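You operate a simulated robot arm through the tools that you are given. There is no shell and no other tool. Be economical: measure what you need, move in short steps, check, and stop when the job is done.

Carry out the task below with a simulated robot arm. There is one attempt and no reset: what you move stays moved.

TASK
Put the flow plug that says "10" from the top of the gauge bench and the 40 bolt-on transducer from the top of the gauge bench in the teal crate.

It is judged by the outcome, as a careful person would: the job done as asked, and still so three seconds after it is handed in. It fails if anything else is knocked over, pushed out of place, dropped, spilled or broken.

THE ROBOT
A 7-joint arm with a two-finger parallel gripper, fixed in place. Base frame: the origin is at the foot of the arm, x ahead of it, y to its left, z up; the work surface is at about z = 0. Lengths are in mm, angles in rad, forces in N, time in s.
With the tool pointing down near the work surface it reaches from about 240 to 620 mm from the base axis. Its first joint turns from -1.152 to 1.152 rad. Payload 2.6 kg.
Tool frame: the origin (TCP) lies between the finger pads and is the grasp point; the fingertips stand 30 mm ahead of it; z points along the fingers, y is the line along which they close. The gripper opens to 94 mm. The fingers are 28 mm wide and 10 mm thick; the gripper's body (50 by 96 mm) begins 55 mm behind the TCP.
Orientation is that of the tool frame in the base frame, as [roll, pitch, yaw] about the fixed x, y, z axes, in that order (R = Rz(yaw) Ry(pitch) Rx(roll)). With the fingers straight down and closing along the base's y, the tool's x points along the base's -x, its y along +y and its z along -z.

THE INTERFACE
- The arm moves only by the tool move_arm. Its argument "deltas" is text: rows parted by semicolons, each of 7 numbers parted by spaces: the finger opening in mm, from 0 to 94, then the shift along the tool's x, y, z in mm, then the turn, a rotation vector about the tool's x, y, z in rad. In form: hand tx ty tz wx wy wz; .... A call has 1 to 12 rows; each row shifts and turns the commanded pose from where the row before left it, along the tool's axes as they then stand. A row lasts 0.2 s, in which the tool goes at most 50 mm and 0.15 rad; a call with a longer step from one row to the next is refused whole, and so is a gripper value outside its range. A pose out of reach is approached as far as the arm can. The call stops where the force on the tool passes 40 N (or 10 N more than at its start, if that is more) or the arm is blocked; 0.2 s more then pass. The fingers move at their own pace (about 72 mm/s each) and stop on an object; they squeeze with about 30 N. The grip force told is the motor's: it shows also when the fingers shut on nothing. Time passes only in rows, and 0.2 s behind the last, so rows that do not move let the fingers close. It gives the time, the measured TCP pose, the force on the tool (base axes), the opening and the grip force at its end, in the units of the frame above (readings bear some noise).
- Cameras (640 x 400 px; columns grow to the right, rows downward): "scene" is fixed at [45.1, 443.4, 559.7]; the picture's right is [-0.65, -0.76, 0.00], its down [-0.47, 0.40, -0.79] and it looks along [0.60, -0.51, -0.62] (base axes); focal length 308 px, centre (320, 200). "wrist" rides on the gripper at [-37, 0, -58] in the tool frame; the picture's right is [0.00, -1.00, 0.00], its down [0.97, 0.00, -0.24] and it looks along [0.24, 0.00, 0.97] (tool axes); focal length 218 px, centre (320, 200).
- get_image(camera): a new picture of that camera. No time passes.
- point_at(camera, pixels): for up to 12 pixels [column, row] of the newest picture of that camera ("zoom" is the newest enlarged one), the place [x, y, z] in the base frame of the surface seen there, good to about 2 mm. No time passes.
- inspect(camera, box): a new picture of the part [left, top, right, bottom] of that camera's present view, enlarged. No time passes.
- hand_in(): hands the job in; it is judged then, once.

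Work in short steps. Measure before you move; look again where a grasp or a placing could have gone wrong, and mend it. You have 60 turns and 20 pictures in all, the two below and enlarged ones among them. Open the gripper and draw the arm clear of the work before you hand the job in, unless the task says otherwise; then end with one line.

The tools are called as name(argument=value, ...) on one line, values as JSON. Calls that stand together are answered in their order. move_arm: Moves the arm, as the interface text tells. Its arguments: {"type":"object","properties":{"deltas":{"type":"string"}},"required":["deltas"]} The other tools are called the same way: get_image (camera) takes a picture; point_at (camera, pixels) gives the place of the surface under pixels of a picture; inspect (camera, box) takes an enlarged picture of a part of a camera's view; hand_in () hands the job in.

At the start:

```text
clock: 0.0
tool_pos: [419.2, 81.2, 336.4]
orientation: [3.141, 0.0, -3.141]
wrist_force: [-0.4, -0.7, -0.3]
width: 93.9
gripper_force: 0.1
```

scene: 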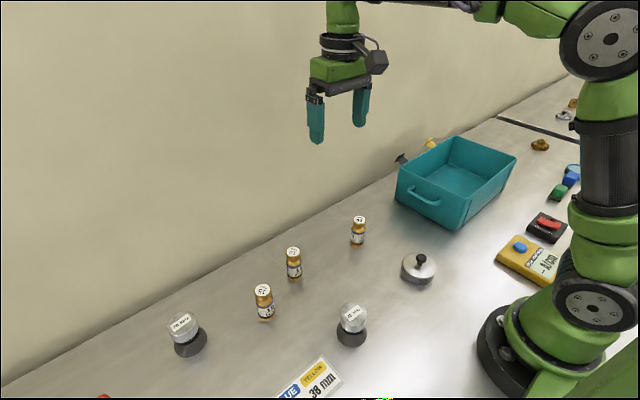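
wrist: 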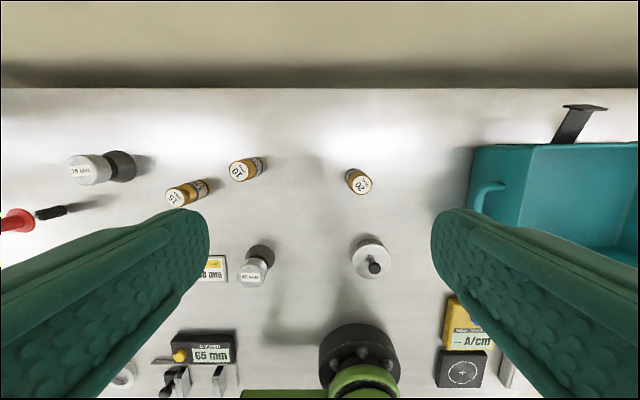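

The wrist picture shows brass plugs near (245,170), (187,193) and (359,182), and transducers near (100,168) and (255,268). I'll enlarge these to read the labels.

inspect(camera="wrist", box=[50, 130, 290, 290])

inspect(camera="scene", box=[150, 200, 450, 388])

```text
2.50 times, centred on (170, 210) of wrist
```

zoom: 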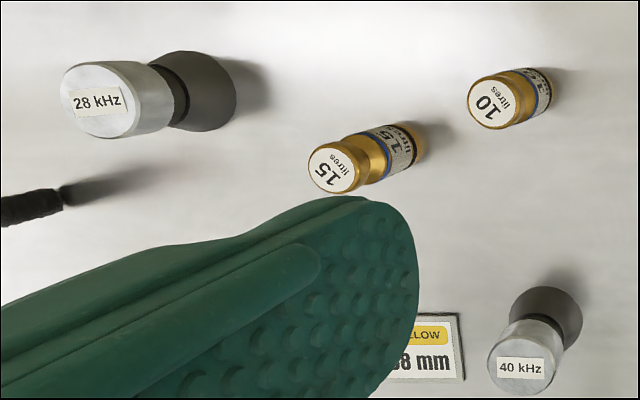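

```text
2.13 times, centred on (300, 294) of scene
```

zoom: 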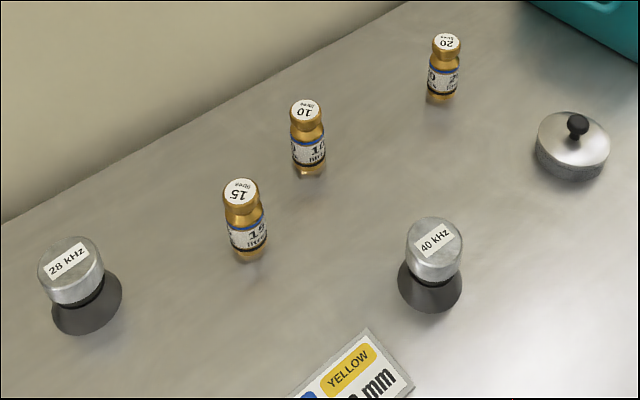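

The 10 plug is at scene (293,260) and the 40 kHz transducer at (352,320). I'll measure both, their neighbours and the crate.

point_at(camera="zoom", pixels=[[306, 109], [308, 150], [308, 174], [240, 190], [249, 255], [432, 228], [434, 242], [408, 232], [460, 238], [430, 308], [400, 290], [435, 275]])

point_at(camera="scene", pixels=[[398, 168], [456, 137], [516, 155], [463, 200], [460, 172], [425, 198], [440, 185], [475, 165], [461, 228], [398, 200], [402, 160], [430, 145]])

point_at(camera="wrist", pixels=[[238, 172], [262, 163], [248, 278], [263, 250], [177, 197], [205, 186], [490, 187], [475, 150], [590, 200], [372, 268], [252, 265], [237, 268]])

```text
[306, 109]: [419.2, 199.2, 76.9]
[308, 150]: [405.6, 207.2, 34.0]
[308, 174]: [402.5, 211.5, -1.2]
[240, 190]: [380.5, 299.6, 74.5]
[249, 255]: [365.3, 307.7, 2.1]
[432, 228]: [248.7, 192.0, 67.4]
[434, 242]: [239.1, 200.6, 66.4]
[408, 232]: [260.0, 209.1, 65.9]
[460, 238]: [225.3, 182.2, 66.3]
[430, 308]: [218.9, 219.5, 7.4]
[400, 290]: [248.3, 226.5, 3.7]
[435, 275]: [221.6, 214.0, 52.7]
```

```text
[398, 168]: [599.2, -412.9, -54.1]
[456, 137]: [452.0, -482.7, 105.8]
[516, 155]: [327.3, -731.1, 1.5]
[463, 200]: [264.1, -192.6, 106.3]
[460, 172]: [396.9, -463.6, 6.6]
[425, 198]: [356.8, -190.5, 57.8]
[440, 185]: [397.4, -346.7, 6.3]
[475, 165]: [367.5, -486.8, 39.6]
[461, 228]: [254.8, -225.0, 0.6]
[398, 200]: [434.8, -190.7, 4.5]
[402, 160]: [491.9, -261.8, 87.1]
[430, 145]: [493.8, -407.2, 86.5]
```

```text
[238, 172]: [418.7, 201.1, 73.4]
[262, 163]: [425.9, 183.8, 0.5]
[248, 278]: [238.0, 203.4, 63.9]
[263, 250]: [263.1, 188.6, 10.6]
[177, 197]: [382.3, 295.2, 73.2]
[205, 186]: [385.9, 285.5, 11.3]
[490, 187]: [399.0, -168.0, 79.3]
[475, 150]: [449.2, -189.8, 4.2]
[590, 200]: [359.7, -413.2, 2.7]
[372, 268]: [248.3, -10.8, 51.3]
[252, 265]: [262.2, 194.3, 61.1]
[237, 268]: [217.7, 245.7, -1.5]
```

The plug's axis is at about (417,198), 77 tall, and the crate spans x 264–452, y −190 to −480 with its rim at 106. I'll move above the plug and down to z≈150, then check.

move_arm(deltas="70 0 39 0 0 0 0;70 2 39 0 0 0 0;70 0 39 0 0 0 0;70 0 0 45 0 0 0;70 0 0 45 0 0 0;70 0 0 45 0 0 0;70 0 0 45 0 0 0;70 0 0 0 0 0 0")

get_image(camera="wrist")

```text
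clock: 1.8
tool_pos: [417.6, 199.8, 154.6]
orientation: [3.141, -0.001, 3.14]
wrist_force: [0.4, 1.1, 0.2]
width: 70.1
gripper_force: 0.0
```

```text
15 pictures are left
```

wrist: 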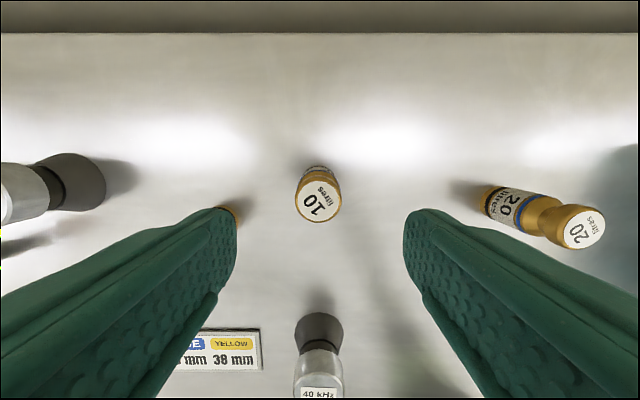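

The "10" cap is centred at (318,200) between the fingers. I'll measure its edges.

point_at(camera="wrist", pixels=[[318, 200], [298, 200], [339, 200], [318, 184], [318, 218], [318, 168], [318, 350], [303, 365], [335, 365], [320, 320]])

```text
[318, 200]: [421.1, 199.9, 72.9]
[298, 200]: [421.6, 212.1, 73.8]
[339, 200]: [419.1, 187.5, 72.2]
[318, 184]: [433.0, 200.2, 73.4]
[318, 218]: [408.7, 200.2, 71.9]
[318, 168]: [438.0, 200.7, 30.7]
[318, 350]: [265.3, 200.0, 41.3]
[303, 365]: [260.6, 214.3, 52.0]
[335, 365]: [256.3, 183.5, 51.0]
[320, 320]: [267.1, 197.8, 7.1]
```

The cap's centre is (421,200), so I'll shift 3 mm in +x, descend to z≈40 and close.

move_arm(deltas="70 -3 0 40 0 0 0;70 0 0 40 0 0 0;70 0 0 34 0 0 0;70 0 0 0 0 0 0;15 0 0 0 0 0 0;15 0 0 0 0 0 0;15 0 0 0 0 0 0;15 0 0 0 0 0 0")

```text
clock: 3.6
tool_pos: [420.4, 198.4, 43.3]
orientation: [-3.14, -0.001, -3.14]
wrist_force: [0.1, 0.4, 1.0]
width: 33.3
gripper_force: 30.0
```

The fingers hold the plug (33 mm, 30 N). I'll lift it, then carry it to above the crate at about (390,−270).

move_arm(deltas="15 0 0 -40 0 0 0;15 0 0 -40 0 0 0;15 0 0 -40 0 0 0;15 0 0 -40 0 0 0;15 0 0 0 0 0 0")

move_arm(deltas="15 0 -42 0 0 0 0;15 3 -43 0 0 0 0;15 3 -43 0 0 0 0;15 3 -43 0 0 0 0;15 3 -43 0 0 0 0;15 3 -43 0 0 0 0;15 3 -43 0 0 0 0;15 3 -43 0 0 0 0;15 3 -43 0 0 0 0;15 3 -43 0 0 0 0;15 3 -39 0 0 0 0;15 0 0 0 0 0 0")

get_image(camera="wrist")

```text
clock: 4.8
tool_pos: [419.9, 198.4, 203.1]
orientation: [-3.141, 0.001, 3.141]
wrist_force: [0.0, 0.0, -2.6]
width: 33.4
gripper_force: 30.0
```

```text
clock: 7.4
tool_pos: [389.6, -270.0, 202.9]
orientation: [3.141, 0.001, -3.141]
wrist_force: [0.2, -0.3, -2.7]
width: 33.4
gripper_force: 29.9
```

```text
14 pictures are left
```

wrist: 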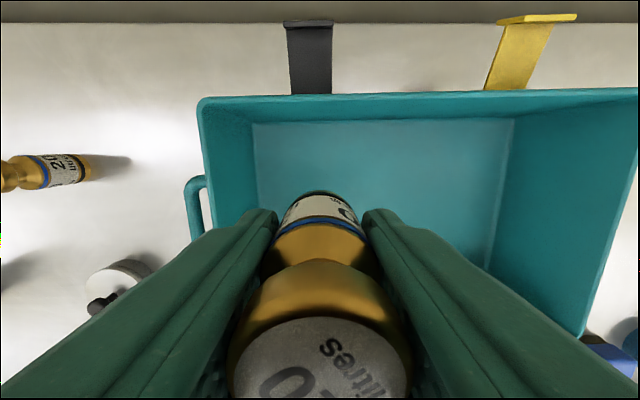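

The crate is empty and the plug hangs over it. I'll measure the floor and the walls.

point_at(camera="wrist", pixels=[[300, 150], [400, 150], [270, 180], [450, 200], [255, 135], [510, 125], [205, 103], [240, 200], [320, 95], [590, 325], [490, 260]])

```text
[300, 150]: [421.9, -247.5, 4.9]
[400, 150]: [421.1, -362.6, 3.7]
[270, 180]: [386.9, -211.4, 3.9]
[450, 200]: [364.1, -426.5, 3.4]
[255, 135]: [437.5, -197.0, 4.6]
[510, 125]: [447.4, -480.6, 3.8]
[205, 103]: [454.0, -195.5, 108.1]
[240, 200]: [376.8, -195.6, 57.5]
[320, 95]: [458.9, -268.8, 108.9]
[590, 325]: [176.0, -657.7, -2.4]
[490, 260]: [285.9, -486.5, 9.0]
```

The floor is at z≈4. I'll shift to x≈370 for wrist clearance, lower to z≈49 and release with a modest opening.

move_arm(deltas="15 20 -10 0 0 0 0;15 0 0 40 0 0 0;15 0 0 40 0 0 0;15 0 0 40 0 0 0;15 0 0 20 0 0 0;15 0 0 13 0 0 0;15 0 0 0 0 0 0")

```text
clock: 9.0
tool_pos: [370.6, -281.0, 49.7]
orientation: [3.141, 0.0, -3.14]
wrist_force: [-1.3, -0.8, 1.1]
width: 33.3
gripper_force: 30.4
```

The force has gone from −2.7 to +1.1 N, so the plug is at the floor. I'll lower 1 mm, release and rise.

move_arm(deltas="15 0 0 1 0 0 0;40 0 0 0 0 0 0;60 0 0 0 0 0 0;60 0 0 0 0 0 0;60 0 0 -20 0 0 0;60 0 0 -45 0 0 0;60 0 0 -45 0 0 0;60 0 0 -45 0 0 0;60 0 0 0 0 0 0")

get_image(camera="wrist")

```text
clock: 11.0
tool_pos: [371.5, -280.9, 205.0]
orientation: [-3.141, -0.001, 3.14]
wrist_force: [-0.5, -0.2, -0.4]
width: 59.9
gripper_force: 0.1
```

```text
13 pictures are left
```

wrist: 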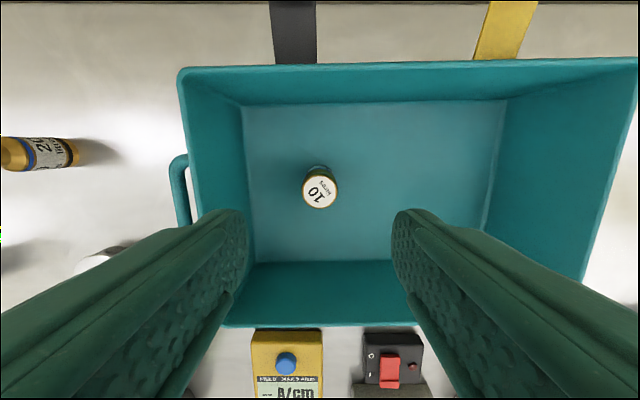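

The plug stands upright in the crate. Now I go to above the transducer with the gripper open.

move_arm(deltas="90 0 40 0 0 0 0;90 0 40 0 0 0 0;90 10 40 0 0 0 0;90 10 40 0 0 0 0;90 10 40 0 0 0 0;90 10 40 0 0 0 0;90 10 40 0 0 0 0;90 10 40 0 0 0 0;90 10 40 0 0 0 0;90 15 40 0 0 0 0;90 15 40 0 0 0 0;90 15 37 0 0 0 0")

get_image(camera="wrist")

```text
clock: 13.6
tool_pos: [253.6, 197.6, 202.8]
orientation: [-3.142, 0.0, 3.139]
wrist_force: [0.1, -0.2, -0.5]
width: 90.2
gripper_force: 0.1
```

```text
12 pictures are left
```

wrist: 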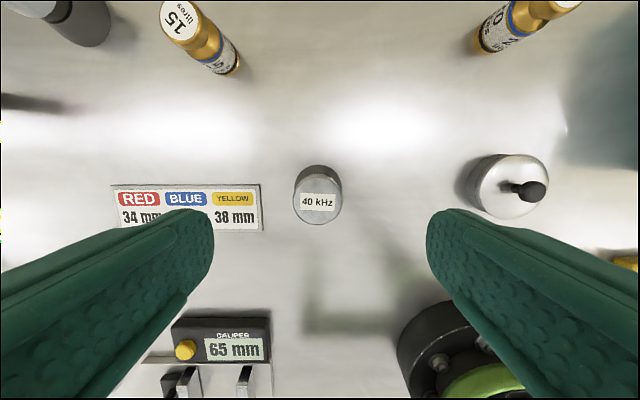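

The cap is at (317,202), with a card to its left that the fingers must clear. I'll measure.

point_at(camera="wrist", pixels=[[317, 202], [295, 202], [339, 202], [317, 182], [317, 222], [317, 168], [296, 182], [340, 182], [260, 200], [262, 230], [270, 330], [400, 330]])

inspect(camera="scene", box=[300, 270, 420, 370])

```text
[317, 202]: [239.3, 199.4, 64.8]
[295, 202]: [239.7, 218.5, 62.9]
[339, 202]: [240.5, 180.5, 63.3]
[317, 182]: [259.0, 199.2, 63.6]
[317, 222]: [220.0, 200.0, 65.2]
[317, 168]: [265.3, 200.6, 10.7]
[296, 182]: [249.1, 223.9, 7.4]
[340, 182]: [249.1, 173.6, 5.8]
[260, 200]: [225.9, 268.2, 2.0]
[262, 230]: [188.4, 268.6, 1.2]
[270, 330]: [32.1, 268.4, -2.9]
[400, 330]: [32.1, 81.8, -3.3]
```

```text
4.00 times, centred on (360, 320) of scene
```

zoom: 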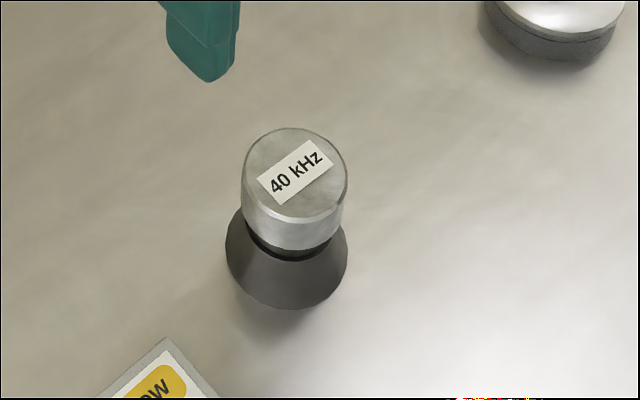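

The cap is 39 mm across at (239.5,199.5) over a flaring base. I need the heights of the cap's lower edge and the cone.

point_at(camera="zoom", pixels=[[288, 217], [288, 230], [288, 245], [288, 252], [288, 258], [288, 270], [288, 285], [288, 300], [288, 306], [232, 245], [345, 260]])

```text
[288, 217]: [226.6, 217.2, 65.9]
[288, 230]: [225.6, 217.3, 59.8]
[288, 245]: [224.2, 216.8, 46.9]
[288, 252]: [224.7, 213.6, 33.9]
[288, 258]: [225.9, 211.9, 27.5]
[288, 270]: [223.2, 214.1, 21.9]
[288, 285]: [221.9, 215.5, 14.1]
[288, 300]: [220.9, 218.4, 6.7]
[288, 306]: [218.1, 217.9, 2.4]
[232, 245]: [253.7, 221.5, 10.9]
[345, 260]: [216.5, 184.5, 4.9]
```

The cap runs from z≈43 to 65, and the cone is narrower than the cap above z≈20. I'll grip with the TCP at z≈57, fingertips at 27, stopping first at 100 to confirm position.

move_arm(deltas="84 14 2 0 0 0 0;84 0 0 40 0 0 0;84 0 0 40 0 0 0;84 0 0 22 0 0 0;84 0 0 0 0 0 0")

```text
clock: 14.8
tool_pos: [241.2, 199.3, 98.8]
orientation: [3.14, -0.001, -3.142]
wrist_force: [-0.1, -0.4, 0.6]
width: 83.8
gripper_force: 0.0
```

The TCP is at (241.2,199.3,98.8), aligned with the cap. I'll go down 42 mm and close.

move_arm(deltas="84 1 0 25 0 0 0;84 0 0 17 0 0 0;84 0 0 0 0 0 0;25 0 0 0 0 0 0;25 0 0 0 0 0 0;25 0 0 0 0 0 0;25 0 0 0 0 0 0")

```text
clock: 16.4
tool_pos: [239.8, 200.2, 58.8]
orientation: [3.141, 0.0, 3.141]
wrist_force: [-0.5, 0.0, 0.8]
width: 46.3
gripper_force: 30.4
```

The cap is gripped (46 mm, 30 N). I'll lift it, go out to x≈330, then swing across.

move_arm(deltas="25 0 0 -20 0 0 0;25 0 0 -40 0 0 0;25 0 0 -45 0 0 0;25 0 0 -45 0 0 0;25 -30 0 0 0 0 0;25 -40 -10 0 0 0 0;25 -30 -30 0 0 0 0;25 0 -40 0 0 0 0;25 0 -40 0 0 0 0;25 0 0 0 0 0 0")

move_arm(deltas="25 0 -40 0 0 0 0;25 0 -42 0 0 0 0;25 0 -42 0 0 0 0;25 0 -42 0 0 0 0;25 0 -42 0 0 0 0;25 0 -42 0 0 0 0;25 0 -42 0 0 0 0;25 0 -42 0 0 0 0;25 0 -42 0 0 0 0;25 0 -42 0 0 0 0;25 0 -42 0 0 0 0;25 0 0 0 0 0 0")

get_image(camera="wrist")

```text
clock: 18.6
tool_pos: [339.4, 78.1, 209.6]
orientation: [3.141, -0.001, 3.142]
wrist_force: [0.3, -1.1, -2.4]
width: 46.4
gripper_force: 29.7
```

```text
clock: 21.2
tool_pos: [340.5, -381.4, 210.1]
orientation: [-3.141, 0.0, -3.14]
wrist_force: [-0.6, -0.6, -3.3]
width: 46.5
gripper_force: 30.3
```

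```text
10 pictures are left
```

wrist: 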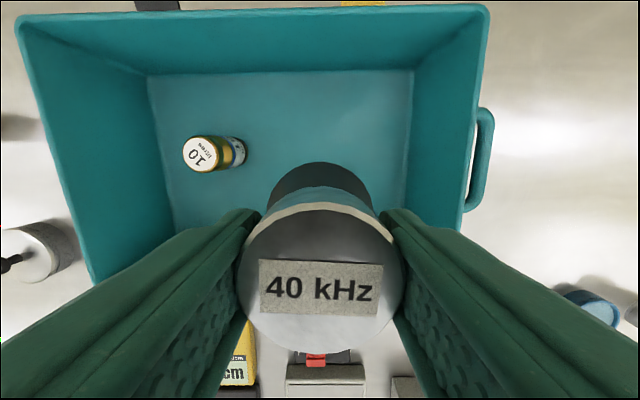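

The transducer hangs over the free half of the crate, with the plug standing at (371,−281). I'll lower to z≈63.5.

move_arm(deltas="25 -8 -5 0 0 0 0;25 0 0 40 0 0 0;25 0 0 40 0 0 0;25 0 0 40 0 0 0;25 0 0 17 0 0 0;25 0 0 8 0 0 0;25 0 0 0 0 0 0")

```text
clock: 22.8
tool_pos: [349.4, -385.9, 64.4]
orientation: [-3.141, 0.001, 3.141]
wrist_force: [-3.2, 3.2, 14.0]
width: 46.2
gripper_force: 30.3
```

The 14 N upward force shows it is on the floor. I'll release and rise.

move_arm(deltas="50 0 0 -1 0 0 0;66 0 0 0 0 0 0;66 0 0 0 0 0 0;66 0 0 -20 0 0 0;66 0 0 -45 0 0 0;66 0 0 -45 0 0 0;66 0 0 -45 0 0 0;66 0 0 -20 0 0 0;66 0 0 0 0 0 0")

get_image(camera="wrist")

get_image(camera="scene")

```text
clock: 24.8
tool_pos: [346.1, -384.3, 240.4]
orientation: [-3.141, 0.001, 3.141]
wrist_force: [0.6, 0.5, 0.1]
width: 65.8
gripper_force: 0.1
```

```text
9 pictures are left
```

wrist: 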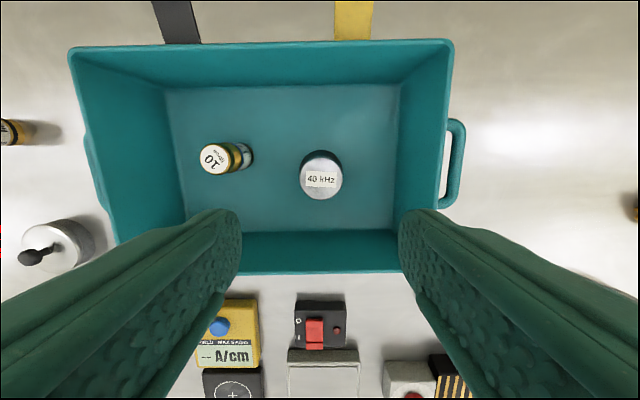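

```text
8 pictures are left
```

scene: 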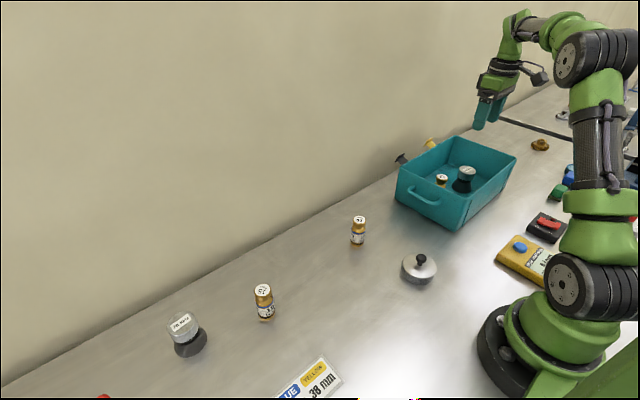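

Both parts stand upright in the crate, the other items haven't moved, and the arm is clear at z≈240. I'm handing in.

hand_in()

```text
The job is handed in.
```

The "10" flow plug and the 40 kHz bolt-on transducer are both standing upright in the teal crate, and the pictures show nothing else moved.
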